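You operate a simulated robot arm through the tools that you are given. There is no shell and no other tool. Be economical: measure what you need, move in short steps, check, and stop when the job is done.

You are at the controls of a simulated robot arm. One attempt, no reset.

JOB
Switch the orange heat mat off and air its misted cover clear.
Fine: open its vent with the orange slider, dial back to 22, probe into the teal socket after the switch is Off; cover, tray and other controls of the wall bench stay.

Only the result counts: the job must be done as asked and must still hold three seconds after the hand-in. Knocking over, shifting, dropping, spilling or breaking anything else fails it. Lids that push on must go on centred and level and be pressed home; caps that screw on are set level and turned clockwise until they are tight.

ROBOT AND FRAMES
A 7-joint arm with a two-finger parallel gripper on a trunk, on a base that drives. Base frame: it is fixed to the floor where the robot stands at the start and does not move with it; the origin is under the middle of the robot, x ahead of it, y to its left, z up. Readings come in m, degrees, newtons and seconds.
With the tool pointing down near the work surface it reaches from about 0.22 to 0.64 m from the robot's upright axis, wherever it stands. Its first joint turns from -166.0 to 166.0 degrees. Places, roughly: dial below the grey heat mat [0.3, -0.3, 0.7]; dial below the orange heat mat [0.5, 0.2, 0.7]; green valve handle [0.6, 0.3, 0.9]; orange heat mat [0.7, 0, 0.8]; orange slider on the cover [0.7, -0.1, 1]; peg board [1, 0.5, 1]; switch below the grey heat mat [0.2, -0.6, 0.7]; switch below the orange heat mat [0.4, 0, 0.7]; switch beside the grow lamp plate [0.1, -0.9, 0.7]; teal socket [0.4, -0.2, 0.8]. Payload 1.57 kg.
The tool frame sits at the grasp point between the pads (the TCP): z along the fingers, y along the line on which they close. The tips reach 0.03 m beyond it. Largest opening 0.08 m; finger width 0.017, thickness 0.012; the body of the gripper, 0.04 by 0.082 m, starts 0.08 m behind the TCP.
Orientation is told as [roll, pitch, yaw] about the base's x, y, z axes, in that order, counted from this pose: with the fingers straight down and closing along the base's y, the tool's x points along the base's -x, its y along +y and its z along -z.

CONTROLS
- The arm moves only by the tool servo_tool. Its arguments are lists of equal length, an entry for each row: "linear": the shift along the tool's x, y, z in m, a list of three; "angular": the turn, a rotation vector about the tool's x, y, z in degrees, a list of three; "jaw": the finger opening in m, from 0 to 0.08. In form: {"linear": [[dx, dy, dz], ...], "angular": [[ax, ay, az], ...], "jaw": [jaw, ...]}. A call has 1 to 10 rows; each row is the pose to reach, as a shift and turn from the pose commanded when the call began, along the tool's axes at that moment. Each row takes 0.2 s and may step no farther than 0.05 m and 8.6 degrees from the row before; otherwise, or with a gripper value out of range, the whole call is refused. Where a pose cannot be reached the arm comes as near as it can. A force on the tool above 40 N (or 10 N above the force at the start of the call, whichever is more), or a blocked arm, ends the call early, and 0.2 s more pass. The fingers move at their own pace (about 0.072 m/s each) and stop on an object; they squeeze with about 22 N. The grip force told is the motor's: it shows also when the fingers shut on nothing. Time passes only in rows, and 0.2 s behind the last, so rows that repeat a pose let the fingers close. It gives the time, the measured TCP pose, the force on the tool (base axes), the opening and the grip force at its end, in the units of the frame above (readings bear some noise), with the torque about the TCP (base axes, N m) and any sound that the robot's microphone picked up, and new pictures: "show" is both (left out), scene, wrist or none.
- Cameras (640 x 400 px; columns grow to the right, rows downward): "scene" is now at [0.2385, 0.0081, 1.3877]; the picture's right is [0.06, -1.00, 0.00], its down [-0.83, -0.05, -0.56] and it looks along [0.56, 0.03, -0.83] (base axes); focal length 214 px, centre (320, 200). "wrist" rides on the gripper at [0.072, -0.007, -0.122] in the tool frame; the picture's right is [0.09, 1.00, 0.00], its down [-0.84, 0.08, -0.54] and it looks along [-0.54, 0.05, 0.84] (tool axes); focal length 238 px, centre (320, 200). There is no depth. A picture from a camera that has moved, and an enlarged one, comes with that camera's place and axes in the base frame and with its lens. The place of the scene camera against the robot may be out by one fixed shift of up to 0.012 m in any direction.
- move_column(by): slides the trunk up (or, below 0, down) by that many m; the arm and the scene camera ride with it, the base frame stays. It gives what a move gives, with no picture.
- roll_base(legs): drives the robot by 1 to 6 legs, each [ahead, left, turn to the left] in m, m and degrees, along the robot's own axes; the way and the turn of a leg run together, so that a leg with both is an arc; at most 1.5 m and 180 degrees a leg. The arm and the cameras ride along, it lands a little off, and it stops where it bumps. It gives what a move gives, and a new picture of the scene camera.
- turn_head(pan, tilt): turns the head with the scene camera to pan (to the left, within 86 degrees either way) and tilt (down, from -29 to 69), counted from straight ahead of the robot. It gives what a move gives, and a new picture of the scene camera.
- inspect(camera, box): a new picture of the part [left, top, right, bottom] of that camera's present view, enlarged. The clock stands still meanwhile.
- finish_job(): hands the job in; it is judged then, once.

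Work in short steps. Places have to be worked out from the pictures, the camera data and where the tool is seen: move nearer, look again, correct. Check each grasp and each placing, and mend what went wrong. You have 120 turns and 260 pictures in all, those below and enlarged ones among them. Open the gripper and draw the arm clear of the work before you hand the job in, unless the task says otherwise; then end with one line.

The tools are called after "Call:" by a JSON object that holds its "op" and its "data". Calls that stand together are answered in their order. servo_tool: Moves the arm, as the interface text tells. Its arguments: {"type":"object","properties":{"linear":{"type":"array","items":{"type":"array","items":{"type":"number"}}},"angular":{"type":"array","items":{"type":"array","items":{"type":"number"}}},"jaw":{"type":"array","items":{"type":"number"}},"show":{"type":"string","enum":["both","scene","wrist","none"]}},"required":["linear","angular","jaw"]} The other tools are called the same way: move_column (by) slides the trunk up or down; roll_base (legs) drives the base; turn_head (pan, tilt) turns the head that bears the scene camera; inspect (camera, box) takes an enlarged picture of a part of a camera's view; finish_job () hands the job in.

At the start:

```text
t: 0.0
tcp_pos: [0.3752, 0.1049, 1.221]
ee_rot: [0.0, -0.1, -0.1]
force: [0.8, -0.6, -0.5]
ft_torque: [0.0, 0.01, -0.02]
width: 0.08
grip_force: 0.0
trunk travel left (down, up): [-0.625, 0.365]
robot x, y, heading: [-0.003, -0.0031, 0.2]
head pan, tilt: [3.5, 56.2]
```

scene: 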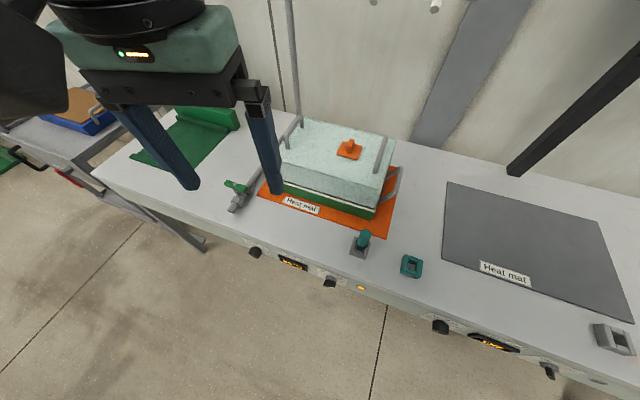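
wrist: 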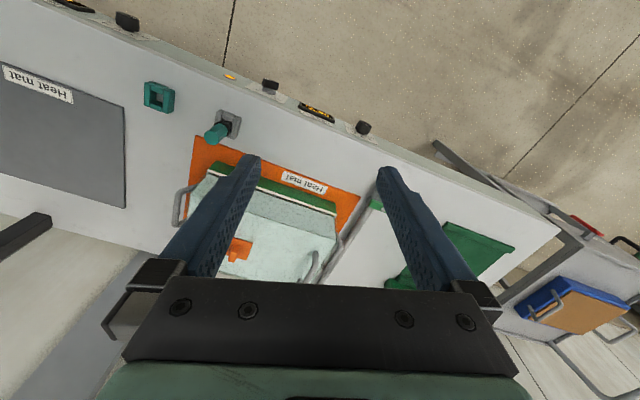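

The orange mat, its cover with the orange slider, the front panel controls, the probe and the teal socket are all in view. I'll enlarge these areas to read the details.

Call:
{"op": "inspect", "data": {"camera": "scene", "box": [230, 100, 430, 225]}}

Call:
{"op": "inspect", "data": {"camera": "scene", "box": [230, 200, 430, 325]}}

Call:
{"op": "inspect", "data": {"camera": "wrist", "box": [130, 60, 400, 230]}}

```text
3.20 times, centred on (330, 162) of scene
camera zoom: at [0.2385, 0.0081, 1.3877], right [0.06, -1.0, 0.0], down [-0.83, -0.05, -0.56], along [0.56, 0.03, -0.83], focal length 686 px, centre (288, 320)
```

zoom: 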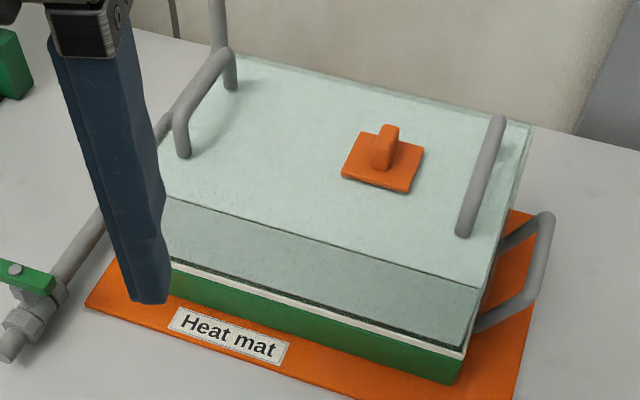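

```text
3.20 times, centred on (330, 262) of scene
camera zoom: at [0.2385, 0.0081, 1.3877], right [0.06, -1.0, 0.0], down [-0.83, -0.05, -0.56], along [0.56, 0.03, -0.83], focal length 686 px, centre (288, 0)
```

zoom: 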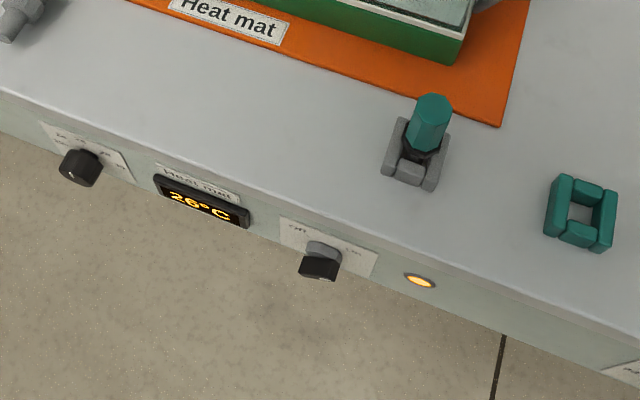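

```text
2.35 times, centred on (265, 145) of wrist
camera zoom: at [0.3033, 0.0974, 1.3442], right [-0.09, 1.0, 0.0], down [0.84, 0.08, 0.54], along [0.54, 0.05, -0.84], focal length 561 px, centre (449, 329)
```

zoom: 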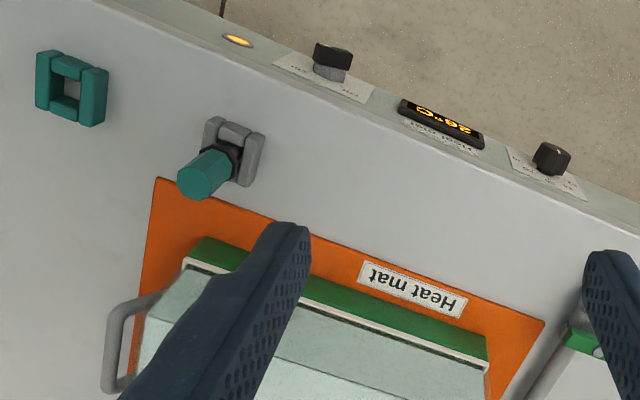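

The bench is yawed about -18° against me, and its controls sit on the front face. I'll back off, square up to the bench and look at the panel.

Call:
{"op": "roll_base", "data": {"legs": [[-0.3, 0, 0], [0, 0, -18], [0, 0.15, 0]]}}

Call:
{"op": "move_column", "data": {"by": -0.3}}

Call:
{"op": "turn_head", "data": {"pan": 0, "tilt": 35}}

```text
t: 4.0
tcp_pos: [0.1349, 0.1237, 1.221]
ee_rot: [0.1, 0.0, -17.8]
force: [-0.4, 0.0, 0.6]
ft_torque: [-0.01, 0.03, 0.01]
width: 0.0798
grip_force: 0.1
trunk travel left (down, up): [-0.625, 0.365]
robot x, y, heading: [-0.2547, 0.1396, -17.9]
head pan, tilt: [3.5, 56.2]
camera scene: at [-0.0255, 0.075, 1.3876], right [-0.25, -0.97, 0.0], down [-0.8, 0.21, -0.56], along [0.54, -0.14, -0.83], focal length 214 px, centre (320, 200)
```

scene: 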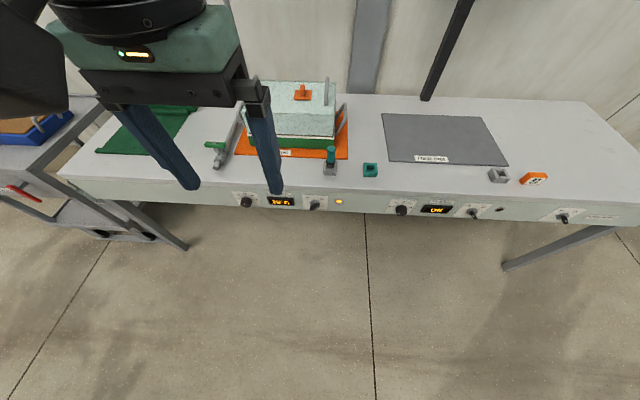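

```text
t: 7.0
tcp_pos: [0.1341, 0.1247, 0.921]
ee_rot: [0.0, 0.0, -17.8]
force: [-0.6, -0.9, -0.5]
ft_torque: [0.0, 0.05, 0.01]
width: 0.0801
grip_force: 0.1
trunk travel left (down, up): [-0.325, 0.665]
robot x, y, heading: [-0.2591, 0.1402, -17.7]
head pan, tilt: [3.5, 56.2]
```

```text
t: 7.8
tcp_pos: [0.1353, 0.1249, 0.9225]
ee_rot: [0.0, 0.0, -17.9]
force: [0.1, -0.1, 0.0]
ft_torque: [0.0, -0.01, 0.03]
width: 0.08
grip_force: 0.0
trunk travel left (down, up): [-0.325, 0.665]
robot x, y, heading: [-0.2503, 0.141, -17.8]
head pan, tilt: [0.0, 35.0]
camera scene: at [-0.0106, 0.0648, 1.1173], right [-0.31, -0.95, 0.0], down [-0.55, 0.18, -0.82], along [0.78, -0.25, -0.57], focal length 214 px, centre (320, 200)
```

scene: 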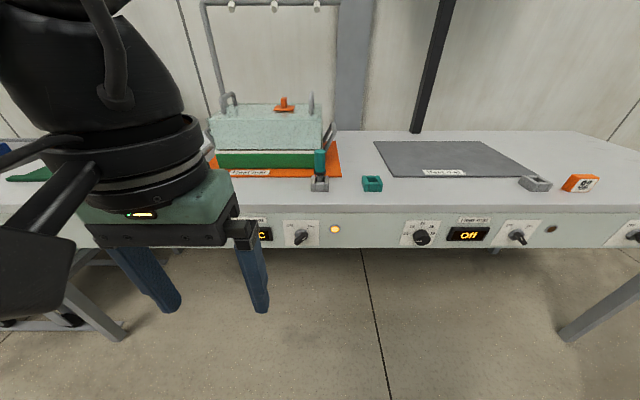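

The hand blocks the view of the dial. I'll tilt the tool to horizontal, facing the panel, so the wrist camera sees it front-on.

Call:
{"op": "servo_tool", "data": {"linear": [[-0.01, 0, 0], [-0.02, 0, 0], [-0.03, 0, 0.0], [-0.04, 0, 0.0], [-0.05, 0, 0.0], [-0.06, 0, 0.0], [-0.07, 0, 0.02], [-0.08, 0, 0.04], [-0.08, 0, 0.06], [-0.08, 0, 0.08]], "angular": [[0, -8.5, 0], [0, -17, 0], [0, -25.5, 0], [0, -34, 0], [0, -42.5, 0], [0, -51, 0], [0, -59.5, 0], [0, -68, 0], [0, -76.5, 0], [0, -85, 0]], "jaw": [0.08, 0.08, 0.08, 0.08, 0.08, 0.08, 0.08, 0.08, 0.08, 0.08]}}

```text
t: 10.1
tcp_pos: [0.2198, 0.1006, 0.8372]
ee_rot: [5.2, -85.0, -23.0]
force: [-0.5, 0.1, -0.7]
ft_torque: [-0.05, -0.04, 0.06]
width: 0.08
grip_force: 0.1
out of reach, approached as far as the arm can: row 8, 9, 10
trunk travel left (down, up): [-0.325, 0.665]
robot x, y, heading: [-0.2543, 0.1417, -17.9]
head pan, tilt: [0.0, 35.0]
camera scene: at [-0.0106, 0.0639, 1.1173], right [-0.31, -0.95, 0.0], down [-0.55, 0.18, -0.82], along [0.78, -0.25, -0.57], focal length 214 px, centre (320, 200)
camera wrist: at [0.0976, 0.1338, 0.7772], right [0.3, 0.95, -0.08], down [-0.42, 0.21, 0.88], along [0.86, -0.23, 0.47], focal length 238 px, centre (320, 200)
```

scene: 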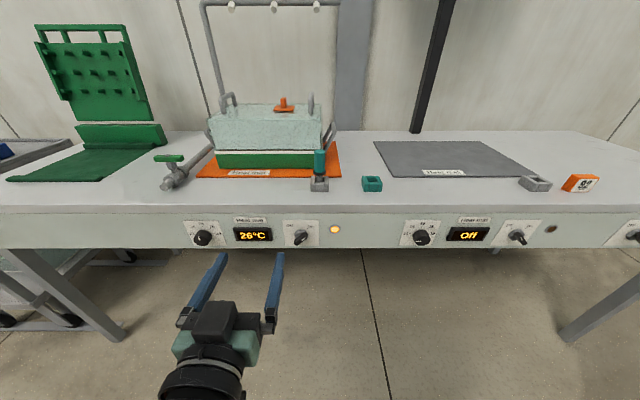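
wrist: 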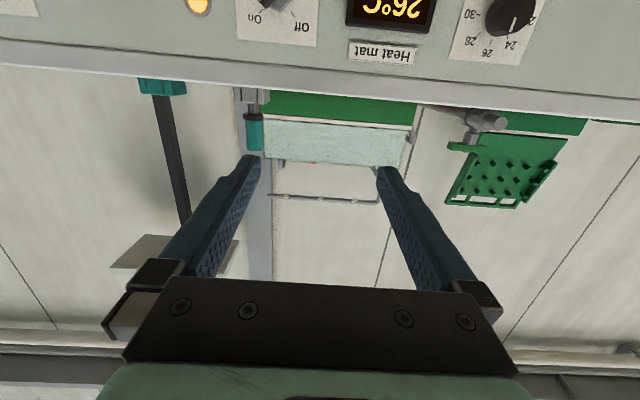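

Now the panel is clear; I'll enlarge the dial and switch.

Call:
{"op": "inspect", "data": {"camera": "scene", "box": [175, 205, 355, 260]}}

Call:
{"op": "inspect", "data": {"camera": "wrist", "box": [180, 0, 560, 100]}}

Call:
{"op": "inspect", "data": {"camera": "scene", "box": [185, 80, 395, 205]}}

```text
3.56 times, centred on (265, 232) of scene
camera zoom: at [-0.0106, 0.0639, 1.1173], right [-0.31, -0.95, 0.0], down [-0.55, 0.18, -0.82], along [0.78, -0.25, -0.57], focal length 763 px, centre (516, 84)
```

zoom: 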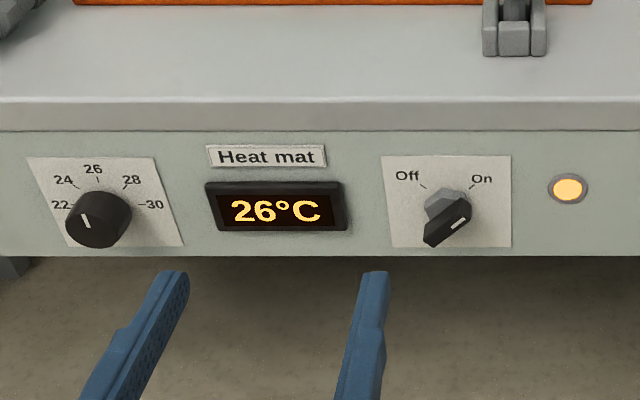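

```text
1.68 times, centred on (370, 50) of wrist
camera zoom: at [0.0976, 0.1338, 0.7772], right [0.3, 0.95, -0.08], down [-0.42, 0.21, 0.88], along [0.86, -0.23, 0.47], focal length 401 px, centre (236, 453)
```

zoom: 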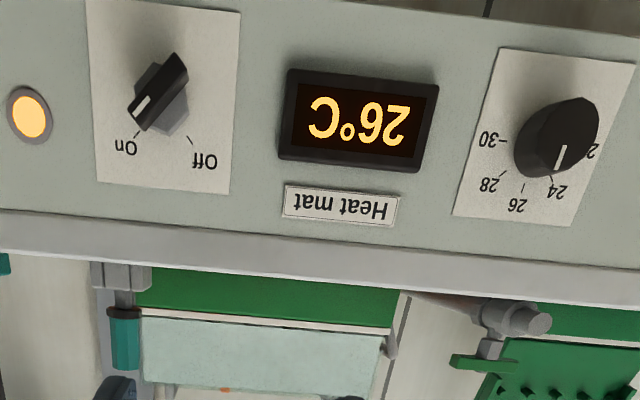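

```text
3.05 times, centred on (290, 142) of scene
camera zoom: at [-0.0106, 0.0639, 1.1173], right [-0.31, -0.95, 0.0], down [-0.55, 0.18, -0.82], along [0.78, -0.25, -0.57], focal length 654 px, centre (411, 375)
```

zoom: 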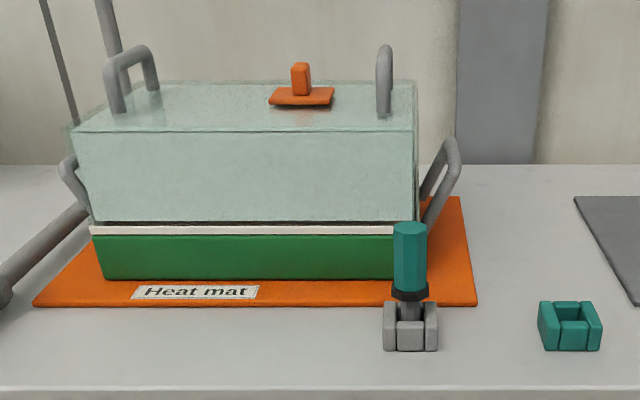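

From both views I triangulate the switch plate at about (0.430, -0.028, 0.694) and the dial plate at about (0.511, 0.230, 0.695), with the bench normal yawed -17.4°. The switch bar points up-right (On) and must turn 90° counter-clockwise to Off. I'll lower the trunk to that height.

Call:
{"op": "move_column", "data": {"by": -0.14}}

Call:
{"op": "servo_tool", "data": {"linear": [[0, -0.02, 0], [0, -0.04, 0.0], [0, -0.06, 0.0], [0, -0.06, 0.0], [0, -0.06, 0.0], [0, -0.06, 0.0]], "angular": [[0, -5, 0], [0, -5, 8], [0, -5, 16], [0, -5, 24], [0, -5, 32], [0, -5, 40]], "jaw": [0.05, 0.05, 0.05, 0.05, 0.05, 0.05]}}

```text
t: 11.7
tcp_pos: [0.2209, 0.1015, 0.6965]
ee_rot: [0.1, -85.0, -18.1]
force: [0.4, 0.1, -0.1]
ft_torque: [0.0, 0.01, 0.0]
width: 0.0799
grip_force: 0.0
trunk travel left (down, up): [-0.185, 0.805]
robot x, y, heading: [-0.2516, 0.1413, -18.0]
head pan, tilt: [0.0, 35.0]
```

```text
t: 13.1
tcp_pos: [0.2104, 0.0431, 0.6898]
ee_rot: [89.4, -49.8, -109.2]
force: [0.3, -0.3, -0.7]
ft_torque: [-0.01, 0.01, -0.04]
width: 0.0498
grip_force: 0.1
out of reach, approached as far as the arm can: row 2, 3, 4, 5, 6
trunk travel left (down, up): [-0.185, 0.805]
robot x, y, heading: [-0.2537, 0.1397, -17.7]
head pan, tilt: [0.0, 35.0]
camera scene: at [-0.0106, 0.0647, 0.9774], right [-0.31, -0.95, 0.0], down [-0.55, 0.18, -0.82], along [0.78, -0.25, -0.57], focal length 214 px, centre (320, 200)
camera wrist: at [0.11, 0.1227, 0.6314], right [0.28, 0.77, 0.57], down [-0.67, -0.27, 0.69], along [0.69, -0.58, 0.44], focal length 238 px, centre (320, 200)
```

scene: 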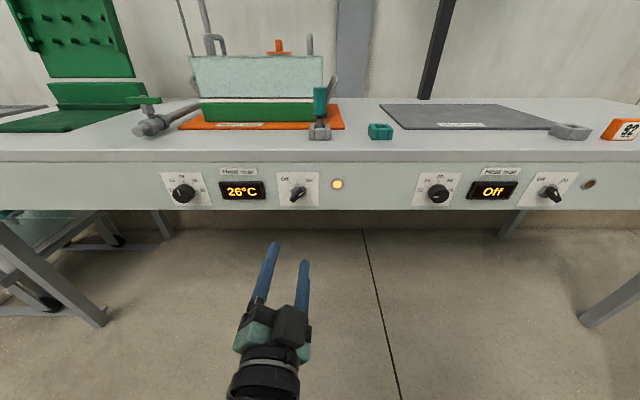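
wrist: 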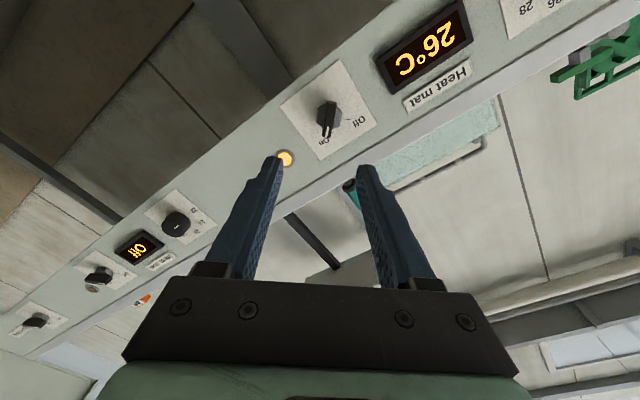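

The tool is oriented about right, 2.5° off in yaw. I'll extend to 0.10 m before the switch and correct the orientation, then look.

Call:
{"op": "servo_tool", "data": {"linear": [[0, 0.001, 0.035], [0, 0.003, 0.07], [0, 0.005, 0.1], [-0.001, 0.0056, 0.131], [-0.001, 0.0056, 0.131]], "angular": [[0, 0, 0], [-1, 0.8, 2], [-1.9, 1.6, 5], [-1.9, 1.6, 5], [-1.9, 1.6, 5]], "jaw": [0.05, 0.05, 0.05, 0.05, 0.05]}}

Call:
{"op": "inspect", "data": {"camera": "scene", "box": [150, 160, 350, 285]}}

```text
t: 14.3
tcp_pos: [0.3375, 0.0031, 0.6913]
ee_rot: [89.6, -45.0, -106.8]
force: [-0.3, 0.4, 0.4]
ft_torque: [0.02, 0.02, -0.02]
width: 0.0498
grip_force: 0.0
trunk travel left (down, up): [-0.185, 0.805]
robot x, y, heading: [-0.2545, 0.142, -18.1]
head pan, tilt: [0.0, 35.0]
camera scene: at [-0.0105, 0.0647, 0.9774], right [-0.31, -0.95, 0.0], down [-0.55, 0.18, -0.82], along [0.78, -0.25, -0.57], focal length 214 px, centre (320, 200)
camera wrist: at [0.2343, 0.0829, 0.6378], right [0.23, 0.73, 0.64], down [-0.67, -0.35, 0.65], along [0.7, -0.58, 0.41], focal length 238 px, centre (320, 200)
```

scene: 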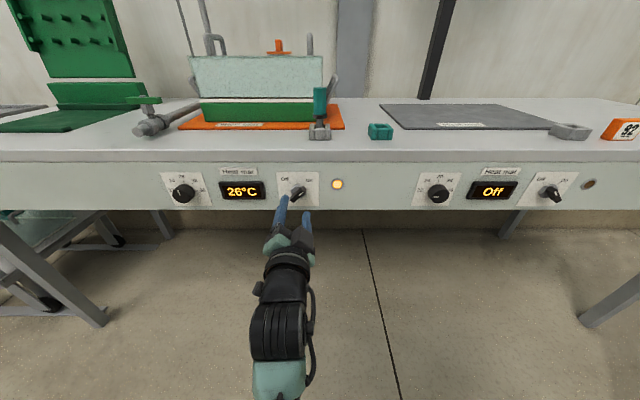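
wrist: 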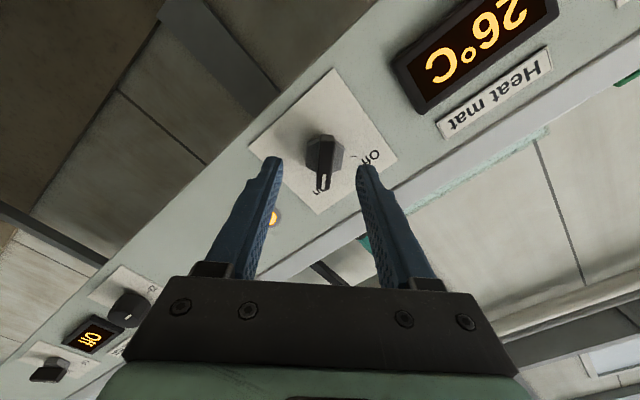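

```text
3.20 times, centred on (250, 222) of scene
camera zoom: at [-0.0105, 0.0647, 0.9774], right [-0.31, -0.95, 0.0], down [-0.55, 0.18, -0.82], along [0.78, -0.25, -0.57], focal length 686 px, centre (544, 128)
```

zoom: 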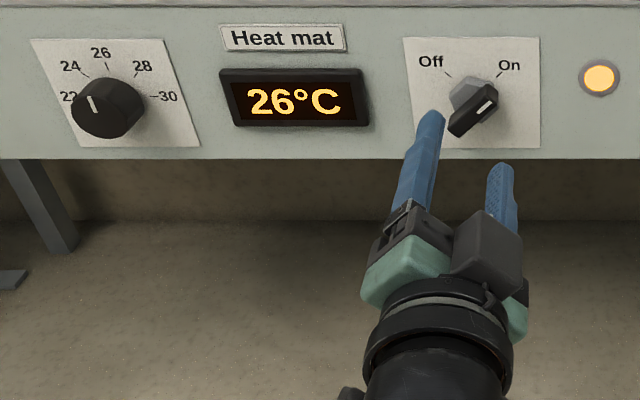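

The bar lies straight between the fingers in the wrist view. I'll enlarge to check the axis alignment.

Call:
{"op": "inspect", "data": {"camera": "wrist", "box": [220, 60, 420, 220]}}

```text
2.50 times, centred on (320, 140) of wrist
camera zoom: at [0.2343, 0.0829, 0.6378], right [0.23, 0.73, 0.64], down [-0.67, -0.35, 0.65], along [0.7, -0.58, 0.41], focal length 596 px, centre (320, 350)
```

zoom: 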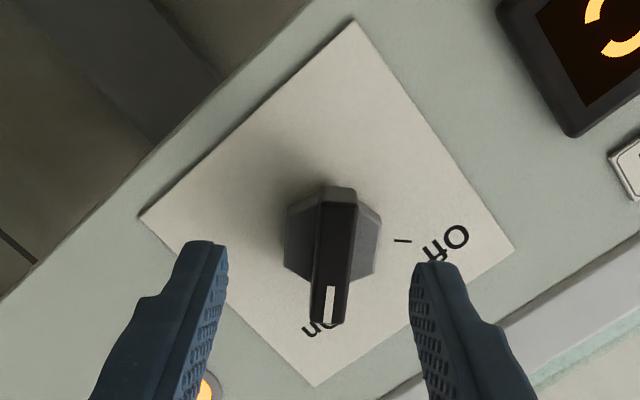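

Two wrist views and two scene views agree that the face is nearer than I first judged: knob axis at (0.408, -0.020, 0.699), 0.074 m beyond the TCP, with the bar protruding about 25 mm. I'll advance 31 mm with a small centring shift and close on the bar.

Call:
{"op": "servo_tool", "data": {"linear": [[-0.005, 0.005, 0.0], [-0.005, 0.005, 0.016], [-0.005, 0.005, 0.031], [-0.005, 0.005, 0.031], [-0.005, 0.005, 0.031], [-0.005, 0.005, 0.031]], "angular": [[0, 0, 0], [0, 0, 0], [0, 0, 0], [0, 0, 0], [0, 0, 0], [0, 0, 0]], "jaw": [0.05, 0.05, 0.05, 0.02, 0.0, 0.0]}}

Call:
{"op": "inspect", "data": {"camera": "wrist", "box": [220, 60, 420, 220]}}

```text
t: 15.7
tcp_pos: [0.3672, -0.0066, 0.6992]
ee_rot: [89.7, -45.0, -106.8]
force: [3.3, -1.4, 1.3]
ft_torque: [0.13, 0.37, 0.03]
width: 0.012
grip_force: 29.2
trunk travel left (down, up): [-0.185, 0.805]
robot x, y, heading: [-0.2518, 0.1417, -17.8]
head pan, tilt: [0.0, 35.0]
camera scene: at [-0.0104, 0.0646, 0.9773], right [-0.31, -0.95, 0.0], down [-0.55, 0.18, -0.82], along [0.78, -0.25, -0.57], focal length 214 px, centre (320, 200)
camera wrist: at [0.2643, 0.073, 0.6453], right [0.23, 0.73, 0.64], down [-0.67, -0.35, 0.65], along [0.7, -0.58, 0.41], focal length 238 px, centre (320, 200)
```

scene: 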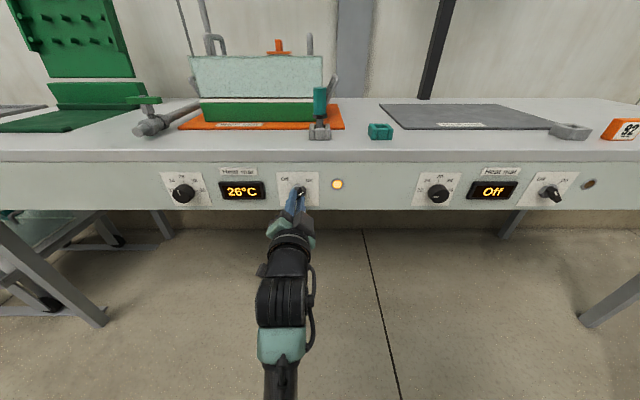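
wrist: 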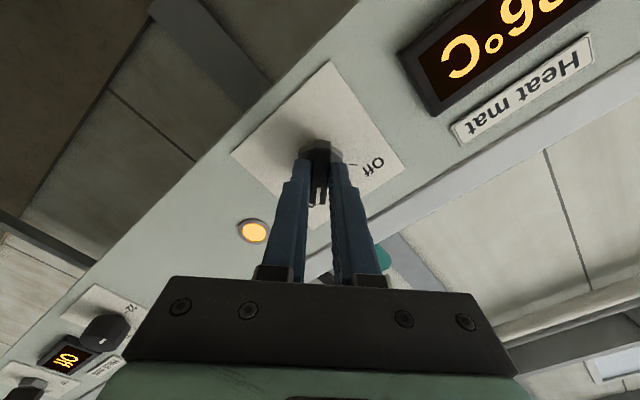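

```text
2.50 times, centred on (320, 140) of wrist
camera zoom: at [0.2643, 0.073, 0.6453], right [0.23, 0.73, 0.64], down [-0.67, -0.35, 0.65], along [0.7, -0.58, 0.41], focal length 596 px, centre (320, 350)
```

zoom: 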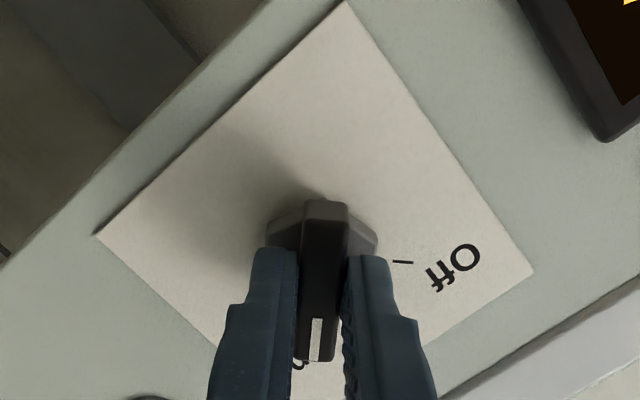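

The bar is held (12 mm wide). I'll rotate counter-clockwise, about -z, by roughly 80° first.

Call:
{"op": "servo_tool", "data": {"linear": [[0, 0, 0], [0, 0, 0], [0, 0, 0], [0, 0, 0], [0, 0, 0], [0, 0, 0], [0, 0, 0], [0, 0, 0], [0, 0, 0], [0, 0, 0]], "angular": [[0, 0, -8], [0, 0, -16], [0, 0, -24], [0, 0, -32], [0, 0, -40], [0, 0, -48], [0, 0, -56], [0, 0, -64], [0, 0, -72], [0, 0, -80]], "jaw": [0, 0, 0, 0, 0, 0, 0, 0, 0, 0]}}

```text
t: 17.9
tcp_pos: [0.3668, -0.0077, 0.6999]
ee_rot: [-89.2, -54.8, 72.0]
force: [1.1, -11.2, -6.6]
ft_torque: [0.18, 0.4, -0.89]
width: 0.0121
grip_force: 29.2
trunk travel left (down, up): [-0.185, 0.805]
robot x, y, heading: [-0.2531, 0.138, -17.9]
head pan, tilt: [0.0, 35.0]
camera scene: at [-0.0101, 0.064, 0.977], right [-0.31, -0.95, 0.0], down [-0.55, 0.18, -0.82], along [0.78, -0.25, -0.57], focal length 214 px, centre (320, 200)
camera wrist: at [0.236, -0.0168, 0.6462], right [0.22, 0.73, -0.65], down [-0.35, 0.68, 0.64], along [0.91, 0.08, 0.41], focal length 238 px, centre (320, 200)
```

scene: 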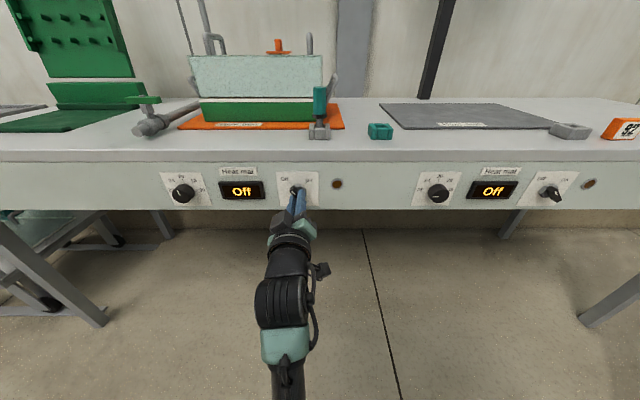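
wrist: 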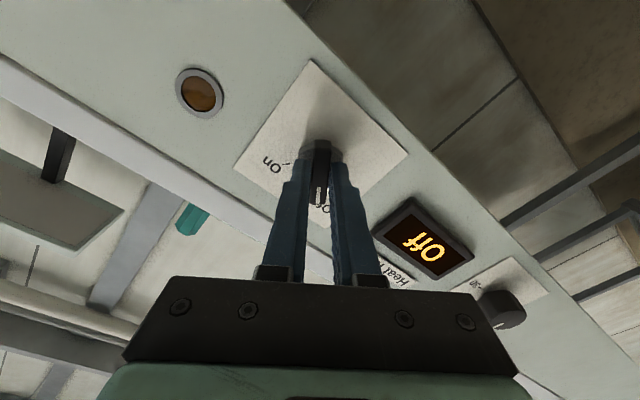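

Display now reads Off and the lamp is out. I'll turn the last 9° to the mark, then release and withdraw.

Call:
{"op": "servo_tool", "data": {"linear": [[0, 0, 0], [0, 0, 0], [0, 0, 0], [0, 0, 0], [0, 0, -0.03], [0, 0, -0.06]], "angular": [[0, 0, -8], [0, 0, -9], [0, 0, -9], [0, 0, -9], [0, 0, -9], [0, 0, -9]], "jaw": [0, 0, 0.05, 0.05, 0.05, 0.05]}}

Call:
{"op": "inspect", "data": {"camera": "scene", "box": [150, 150, 350, 275]}}

```text
t: 19.3
tcp_pos: [0.3087, 0.0094, 0.7009]
ee_rot: [-89.6, -46.0, 72.7]
force: [-0.2, -0.1, -0.5]
ft_torque: [0.0, 0.03, -0.03]
width: 0.0499
grip_force: 0.1
trunk travel left (down, up): [-0.185, 0.805]
robot x, y, heading: [-0.2519, 0.1402, -17.9]
head pan, tilt: [0.0, 35.0]
camera scene: at [-0.0105, 0.0647, 0.9774], right [-0.31, -0.95, 0.0], down [-0.55, 0.18, -0.82], along [0.78, -0.25, -0.57], focal length 214 px, centre (320, 200)
camera wrist: at [0.1759, -0.0073, 0.6549], right [0.19, 0.62, -0.76], down [-0.33, 0.77, 0.55], along [0.93, 0.15, 0.35], focal length 238 px, centre (320, 200)
```

scene: 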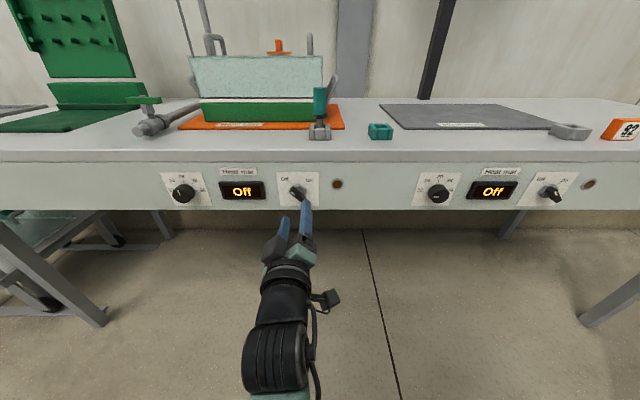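
wrist: 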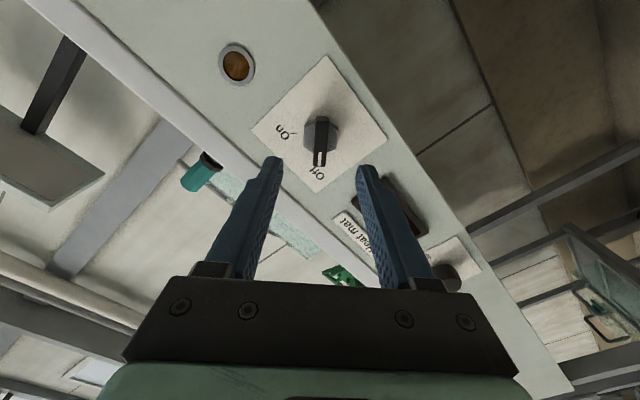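

```text
3.20 times, centred on (250, 212) of scene
camera zoom: at [-0.0105, 0.0647, 0.9774], right [-0.31, -0.95, 0.0], down [-0.55, 0.18, -0.82], along [0.78, -0.25, -0.57], focal length 686 px, centre (544, 160)
```

zoom: 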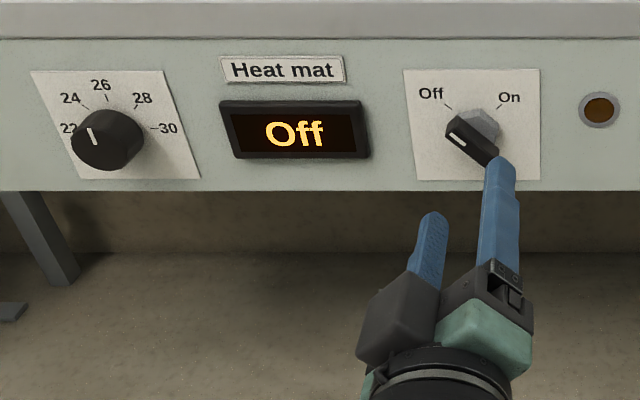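

The switch is at Off. Next is the dial, at about (0.488, 0.230, 0.697), pointing to 26; it needs 90° counter-clockwise to reach 22. I'll move left and roll the tool back to about +39°.

Call:
{"op": "servo_tool", "data": {"linear": [[-0.02, 0.02, 0], [-0.04, 0.04, 0], [-0.06, 0.06, 0], [-0.08, 0.08, 0], [-0.1, 0.1, 0], [-0.12, 0.12, 0], [-0.14, 0.14, 0], [-0.16, 0.16, 0], [-0.175, 0.175, 0], [-0.185, 0.188, 0]], "angular": [[0, 0, 8.4], [0, 0, 16.8], [0, 0, 25.2], [0, 0, 33.6], [0, 0, 42], [0, 0, 50.4], [0, 0, 58.8], [0, 0, 67.2], [0, 0, 75.6], [0, 0, 84]], "jaw": [0.075, 0.075, 0.075, 0.075, 0.075, 0.075, 0.075, 0.075, 0.075, 0.075]}}

Call:
{"op": "inspect", "data": {"camera": "wrist", "box": [192, 60, 448, 220]}}

Call:
{"op": "inspect", "data": {"camera": "scene", "box": [130, 150, 330, 275]}}

```text
t: 21.5
tcp_pos: [0.3856, 0.2615, 0.7023]
ee_rot: [89.5, -49.9, -106.7]
force: [0.1, 0.1, 0.6]
ft_torque: [0.03, 0.01, -0.01]
width: 0.075
grip_force: 0.0
trunk travel left (down, up): [-0.185, 0.805]
robot x, y, heading: [-0.2535, 0.1386, -17.7]
head pan, tilt: [0.0, 35.0]
camera scene: at [-0.0106, 0.0647, 0.9774], right [-0.31, -0.95, 0.0], down [-0.55, 0.18, -0.82], along [0.78, -0.25, -0.57], focal length 214 px, centre (320, 200)
camera wrist: at [0.2809, 0.3379, 0.6438], right [0.25, 0.78, 0.57], down [-0.66, -0.3, 0.69], along [0.71, -0.54, 0.44], focal length 238 px, centre (320, 200)
```

scene: 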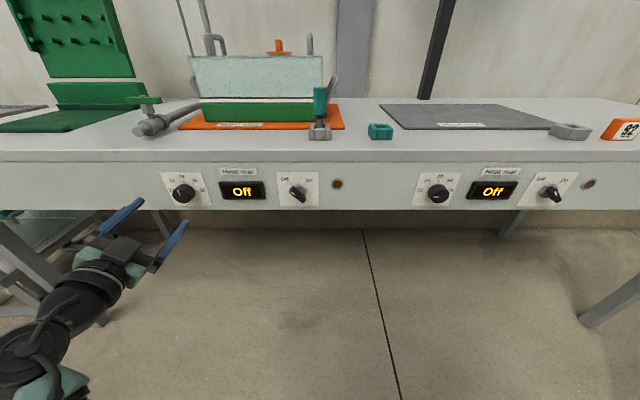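
wrist: 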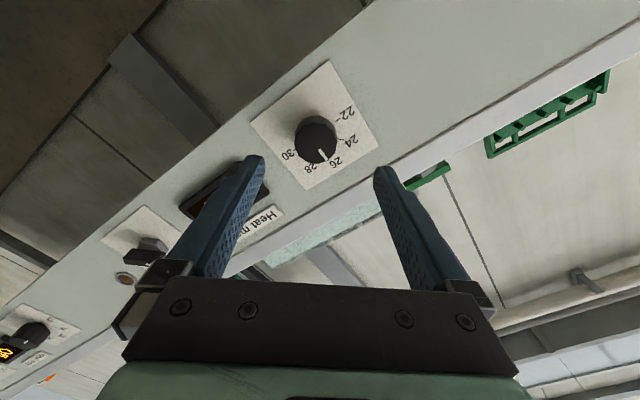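

```text
2.50 times, centred on (320, 140) of wrist
camera zoom: at [0.2809, 0.3379, 0.6438], right [0.25, 0.78, 0.57], down [-0.66, -0.3, 0.69], along [0.71, -0.54, 0.44], focal length 596 px, centre (320, 350)
```

zoom: 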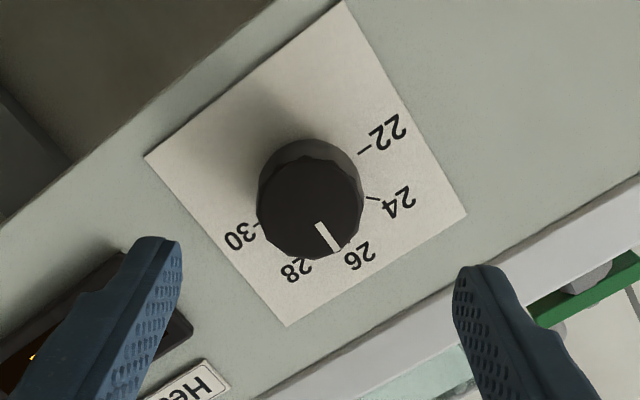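

```text
3.20 times, centred on (230, 212) of scene
camera zoom: at [-0.0106, 0.0647, 0.9774], right [-0.31, -0.95, 0.0], down [-0.55, 0.18, -0.82], along [0.78, -0.25, -0.57], focal length 686 px, centre (608, 160)
```

zoom: 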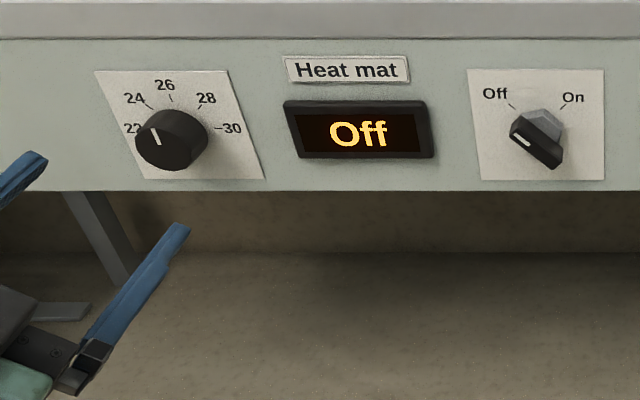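

The dial points to 26, and its axis is about 0.105 m ahead, centred within 2 mm. I'll advance 64 mm and close.

Call:
{"op": "servo_tool", "data": {"linear": [[0.0015, -0.0013, 0.03], [0.0015, -0.0013, 0.05], [0.0015, -0.0013, 0.064], [0.0015, -0.0013, 0.064], [0.0015, -0.0013, 0.064], [0.0015, -0.0013, 0.064], [0.0015, -0.0013, 0.064]], "angular": [[0, 0, 0], [0, 0, 0], [0, 0, 0], [0, 0, 0], [0, 0, 0], [0, 0, 0], [0, 0, 0]], "jaw": [0.065, 0.065, 0.065, 0.05, 0.035, 0.02, 0.0]}}

Call:
{"op": "inspect", "data": {"camera": "wrist", "box": [192, 60, 448, 220]}}

```text
t: 23.1
tcp_pos: [0.4484, 0.2406, 0.6987]
ee_rot: [89.0, -50.1, -106.6]
force: [-9.4, -11.0, -12.1]
ft_torque: [0.01, -0.11, -0.28]
width: 0.038
grip_force: 43.6
trunk travel left (down, up): [-0.185, 0.805]
robot x, y, heading: [-0.2523, 0.1373, -17.8]
head pan, tilt: [0.0, 35.0]
camera scene: at [-0.0103, 0.0642, 0.977], right [-0.31, -0.95, 0.0], down [-0.55, 0.18, -0.82], along [0.78, -0.25, -0.57], focal length 214 px, centre (320, 200)
camera wrist: at [0.3438, 0.3171, 0.6412], right [0.25, 0.78, 0.57], down [-0.65, -0.29, 0.7], along [0.71, -0.55, 0.44], focal length 238 px, centre (320, 200)
```

scene: 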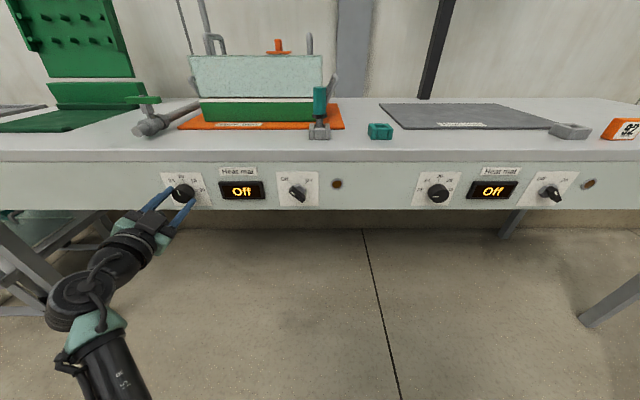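
wrist: 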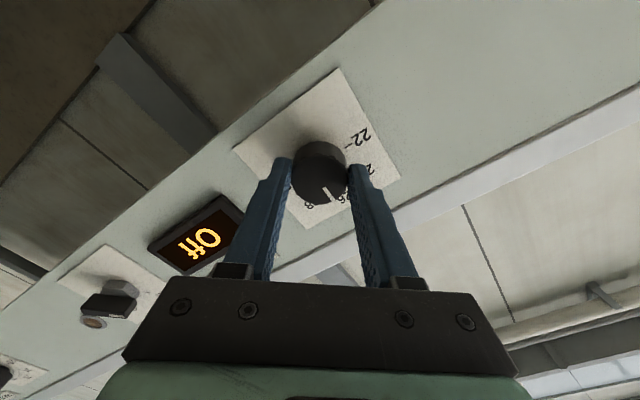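

```text
2.50 times, centred on (320, 140) of wrist
camera zoom: at [0.3438, 0.3171, 0.6412], right [0.25, 0.78, 0.57], down [-0.65, -0.29, 0.7], along [0.71, -0.55, 0.44], focal length 596 px, centre (320, 350)
```

zoom: 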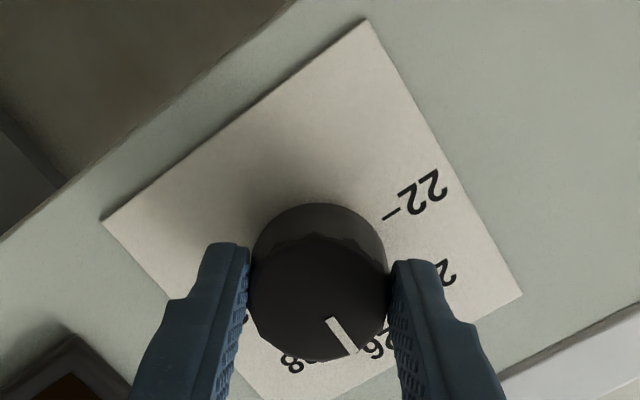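

Knob held (38 mm), centred. I'll relax the side load by 2 mm and turn counter-clockwise 80° first.

Call:
{"op": "servo_tool", "data": {"linear": [[0, -0.002, 0], [0, -0.002, 0], [0, -0.002, 0], [0, -0.002, 0], [0, -0.002, 0], [0, -0.002, 0], [0, -0.002, 0], [0, -0.002, 0], [0, -0.002, 0], [0, -0.002, 0]], "angular": [[0, 0, -8], [0, 0, -16], [0, 0, -24], [0, 0, -32], [0, 0, -40], [0, 0, -48], [0, 0, -56], [0, 0, -64], [0, 0, -72], [0, 0, -80]], "jaw": [0, 0, 0, 0, 0, 0, 0, 0, 0, 0]}}

Call:
{"op": "inspect", "data": {"camera": "wrist", "box": [192, 60, 448, 220]}}

Call:
{"op": "inspect", "data": {"camera": "scene", "box": [130, 150, 250, 225]}}

```text
t: 25.3
tcp_pos: [0.4472, 0.2387, 0.6994]
ee_rot: [-88.9, -49.9, 71.2]
force: [-27.0, -20.2, -9.6]
ft_torque: [0.15, 0.34, -1.11]
width: 0.0375
grip_force: 43.9
trunk travel left (down, up): [-0.185, 0.805]
robot x, y, heading: [-0.2519, 0.138, -17.7]
head pan, tilt: [0.0, 35.0]
camera scene: at [-0.0111, 0.0638, 0.9774], right [-0.31, -0.95, 0.0], down [-0.55, 0.18, -0.82], along [0.78, -0.25, -0.57], focal length 214 px, centre (320, 200)
camera wrist: at [0.3149, 0.2268, 0.6501], right [0.21, 0.67, -0.71], down [-0.32, 0.73, 0.6], along [0.92, 0.11, 0.37], focal length 238 px, centre (320, 200)
```

scene: 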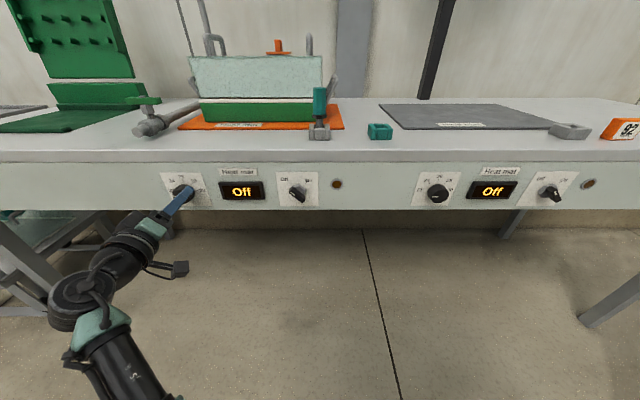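
wrist: 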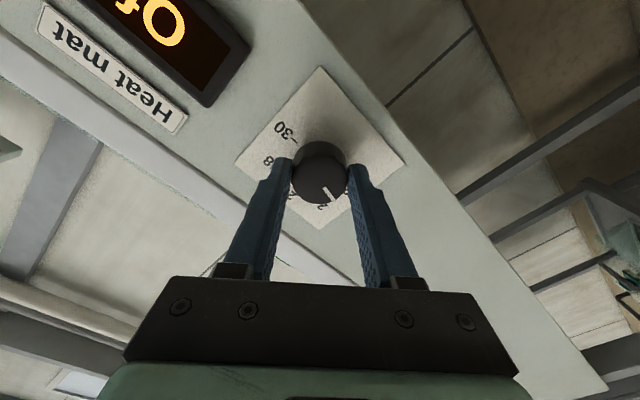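

```text
2.50 times, centred on (320, 140) of wrist
camera zoom: at [0.3149, 0.2268, 0.6501], right [0.21, 0.67, -0.71], down [-0.32, 0.73, 0.6], along [0.92, 0.11, 0.37], focal length 596 px, centre (320, 350)
```

zoom: 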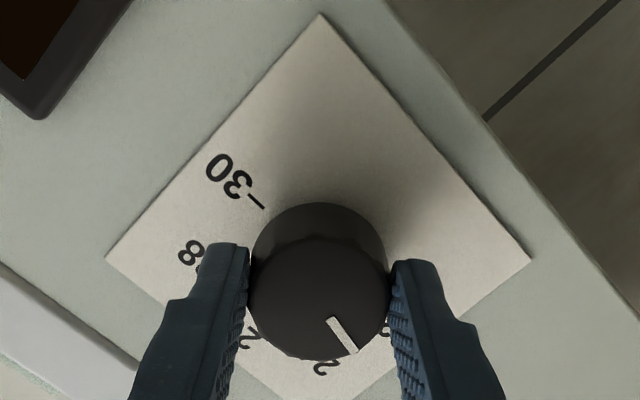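

```text
5.33 times, centred on (190, 188) of scene
camera zoom: at [-0.0111, 0.0638, 0.9774], right [-0.31, -0.95, 0.0], down [-0.55, 0.18, -0.82], along [0.78, -0.25, -0.57], focal length 1144 px, centre (1013, 267)
```

zoom: 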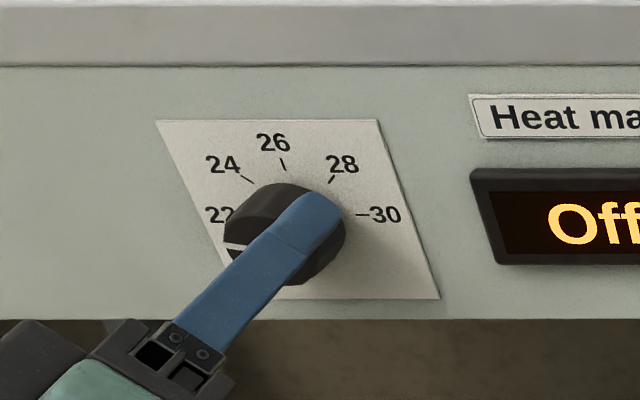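

No slip: the mark has stayed fixed relative to the gripper over 80°. I'll turn the last 10°, easing off the side load.

Call:
{"op": "servo_tool", "data": {"linear": [[0.001, -0.001, -0.001], [0.0015, -0.001, -0.001], [0.0015, -0.001, -0.001]], "angular": [[0, 0, -5], [0, 0, -10], [0, 0, -10]], "jaw": [0, 0, 0], "show": "none"}}

Call:
{"op": "servo_tool", "data": {"linear": [[0, 0, 0], [0, 0, 0], [0, 0, -0.02], [0, 0, -0.05], [0, 0, -0.09]], "angular": [[0, 0, 0], [0, 0, 0], [0, 0, 0], [0, 0, 0], [0, 0, 0]], "jaw": [0.055, 0.06, 0.065, 0.065, 0.065], "show": "wrist"}}

Call:
{"op": "inspect", "data": {"camera": "wrist", "box": [192, 60, 448, 220]}}

Call:
{"op": "inspect", "data": {"camera": "scene", "box": [130, 150, 250, 225]}}

```text
t: 26.1
tcp_pos: [0.4464, 0.2382, 0.6987]
ee_rot: [-89.3, -40.0, 71.9]
force: [-5.3, -15.6, -2.2]
ft_torque: [0.22, 0.77, -1.42]
width: 0.0375
grip_force: 44.2
trunk travel left (down, up): [-0.185, 0.805]
robot x, y, heading: [-0.2555, 0.1413, -17.6]
head pan, tilt: [0.0, 35.0]
```

```text
t: 27.3
tcp_pos: [0.3612, 0.2688, 0.6977]
ee_rot: [-89.6, -39.9, 72.6]
force: [0.3, 0.1, -0.4]
ft_torque: [-0.01, 0.0, 0.01]
width: 0.0651
grip_force: 0.0
trunk travel left (down, up): [-0.185, 0.805]
robot x, y, heading: [-0.2537, 0.1407, -17.8]
head pan, tilt: [0.0, 35.0]
camera wrist: at [0.2262, 0.2474, 0.6589], right [0.16, 0.55, -0.82], down [-0.31, 0.82, 0.48], along [0.94, 0.18, 0.3], focal length 238 px, centre (320, 200)
```

wrist: 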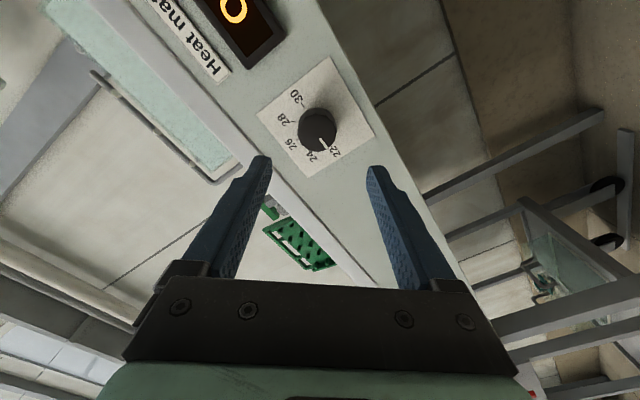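

```text
2.50 times, centred on (320, 140) of wrist
camera zoom: at [0.2262, 0.2474, 0.6589], right [0.16, 0.55, -0.82], down [-0.31, 0.82, 0.48], along [0.94, 0.18, 0.3], focal length 596 px, centre (320, 350)
```

zoom: 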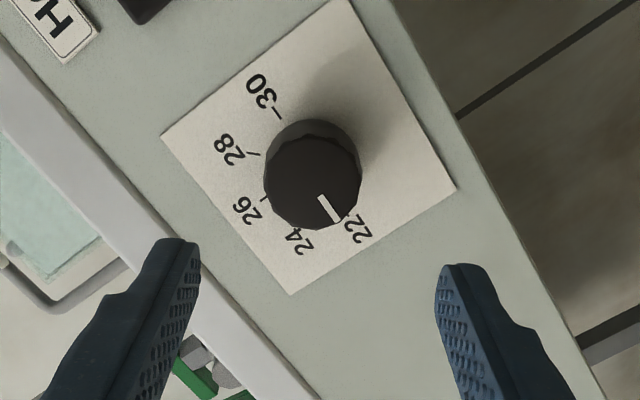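

```text
5.33 times, centred on (190, 188) of scene
camera zoom: at [-0.0105, 0.0647, 0.9774], right [-0.31, -0.95, 0.0], down [-0.55, 0.18, -0.82], along [0.78, -0.25, -0.57], focal length 1144 px, centre (1013, 267)
```

zoom: 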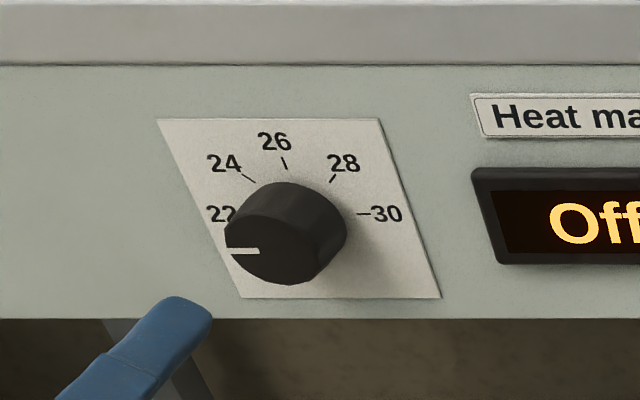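

The dial mark is level and pointing at 22. Next I draw back, unroll the tool and raise the trunk to work on the cover.

Call:
{"op": "servo_tool", "data": {"linear": [[0, 0, -0.02], [0, 0, -0.04], [0, 0, -0.05], [0, 0, -0.05], [0, 0, -0.05], [0, 0, -0.05], [0, 0, -0.05]], "angular": [[0, 0, 7], [0, 0, 15], [0, 0, 23], [0, 0, 31], [0, 0, 39], [0, 0, 46], [0, 0, 50]], "jaw": [0.04, 0.04, 0.04, 0.04, 0.04, 0.04, 0.04], "show": "none"}}

Call:
{"op": "move_column", "data": {"by": 0.4}}

Call:
{"op": "servo_tool", "data": {"linear": [[0, 0, 0], [0, 0, 0], [0, 0, 0], [0, 0, 0], [0, 0, 0], [0, 0, 0]], "angular": [[0, 8, 0], [0, 16, 0], [0, 24, 0], [0, 32, 0], [0, 40, 0], [0, 45, 0]], "jaw": [0.04, 0.04, 0.04, 0.04, 0.04, 0.04]}}

```text
t: 28.9
tcp_pos: [0.3134, 0.2817, 0.6997]
ee_rot: [16.3, -89.7, -33.5]
force: [-0.5, 0.2, 0.0]
ft_torque: [0.0, 0.02, -0.01]
width: 0.0403
grip_force: 0.0
trunk travel left (down, up): [-0.185, 0.805]
robot x, y, heading: [-0.2525, 0.1395, -17.9]
head pan, tilt: [0.0, 35.0]
```

```text
t: 32.8
tcp_pos: [0.3129, 0.2811, 1.0995]
ee_rot: [-6.6, -89.6, -10.7]
force: [1.0, 0.4, 0.0]
ft_torque: [0.01, 0.01, -0.01]
width: 0.0398
grip_force: 0.1
trunk travel left (down, up): [-0.585, 0.405]
robot x, y, heading: [-0.2536, 0.1388, -18.0]
head pan, tilt: [0.0, 35.0]
```

```text
t: 34.1
tcp_pos: [0.3144, 0.283, 1.0996]
ee_rot: [0.1, -44.5, -17.1]
force: [-0.4, 0.2, -0.3]
ft_torque: [-0.01, 0.02, 0.0]
width: 0.0399
grip_force: 0.1
trunk travel left (down, up): [-0.585, 0.405]
robot x, y, heading: [-0.2504, 0.1443, -17.9]
head pan, tilt: [0.0, 35.0]
camera scene: at [-0.0105, 0.0647, 1.3773], right [-0.31, -0.95, 0.0], down [-0.55, 0.18, -0.82], along [0.78, -0.25, -0.57], focal length 214 px, centre (320, 200)
camera wrist: at [0.18, 0.3164, 1.137], right [0.23, 0.97, -0.07], down [0.23, 0.01, 0.97], along [0.95, -0.24, -0.22], focal length 238 px, centre (320, 200)
```

scene: 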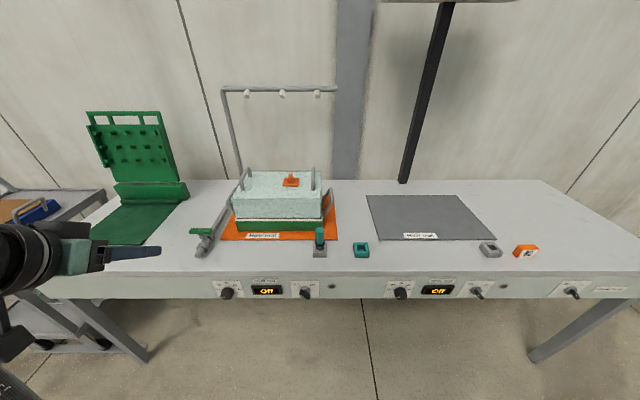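
wrist: 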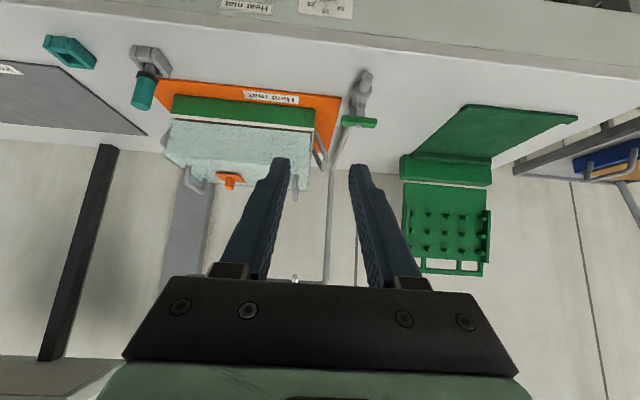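

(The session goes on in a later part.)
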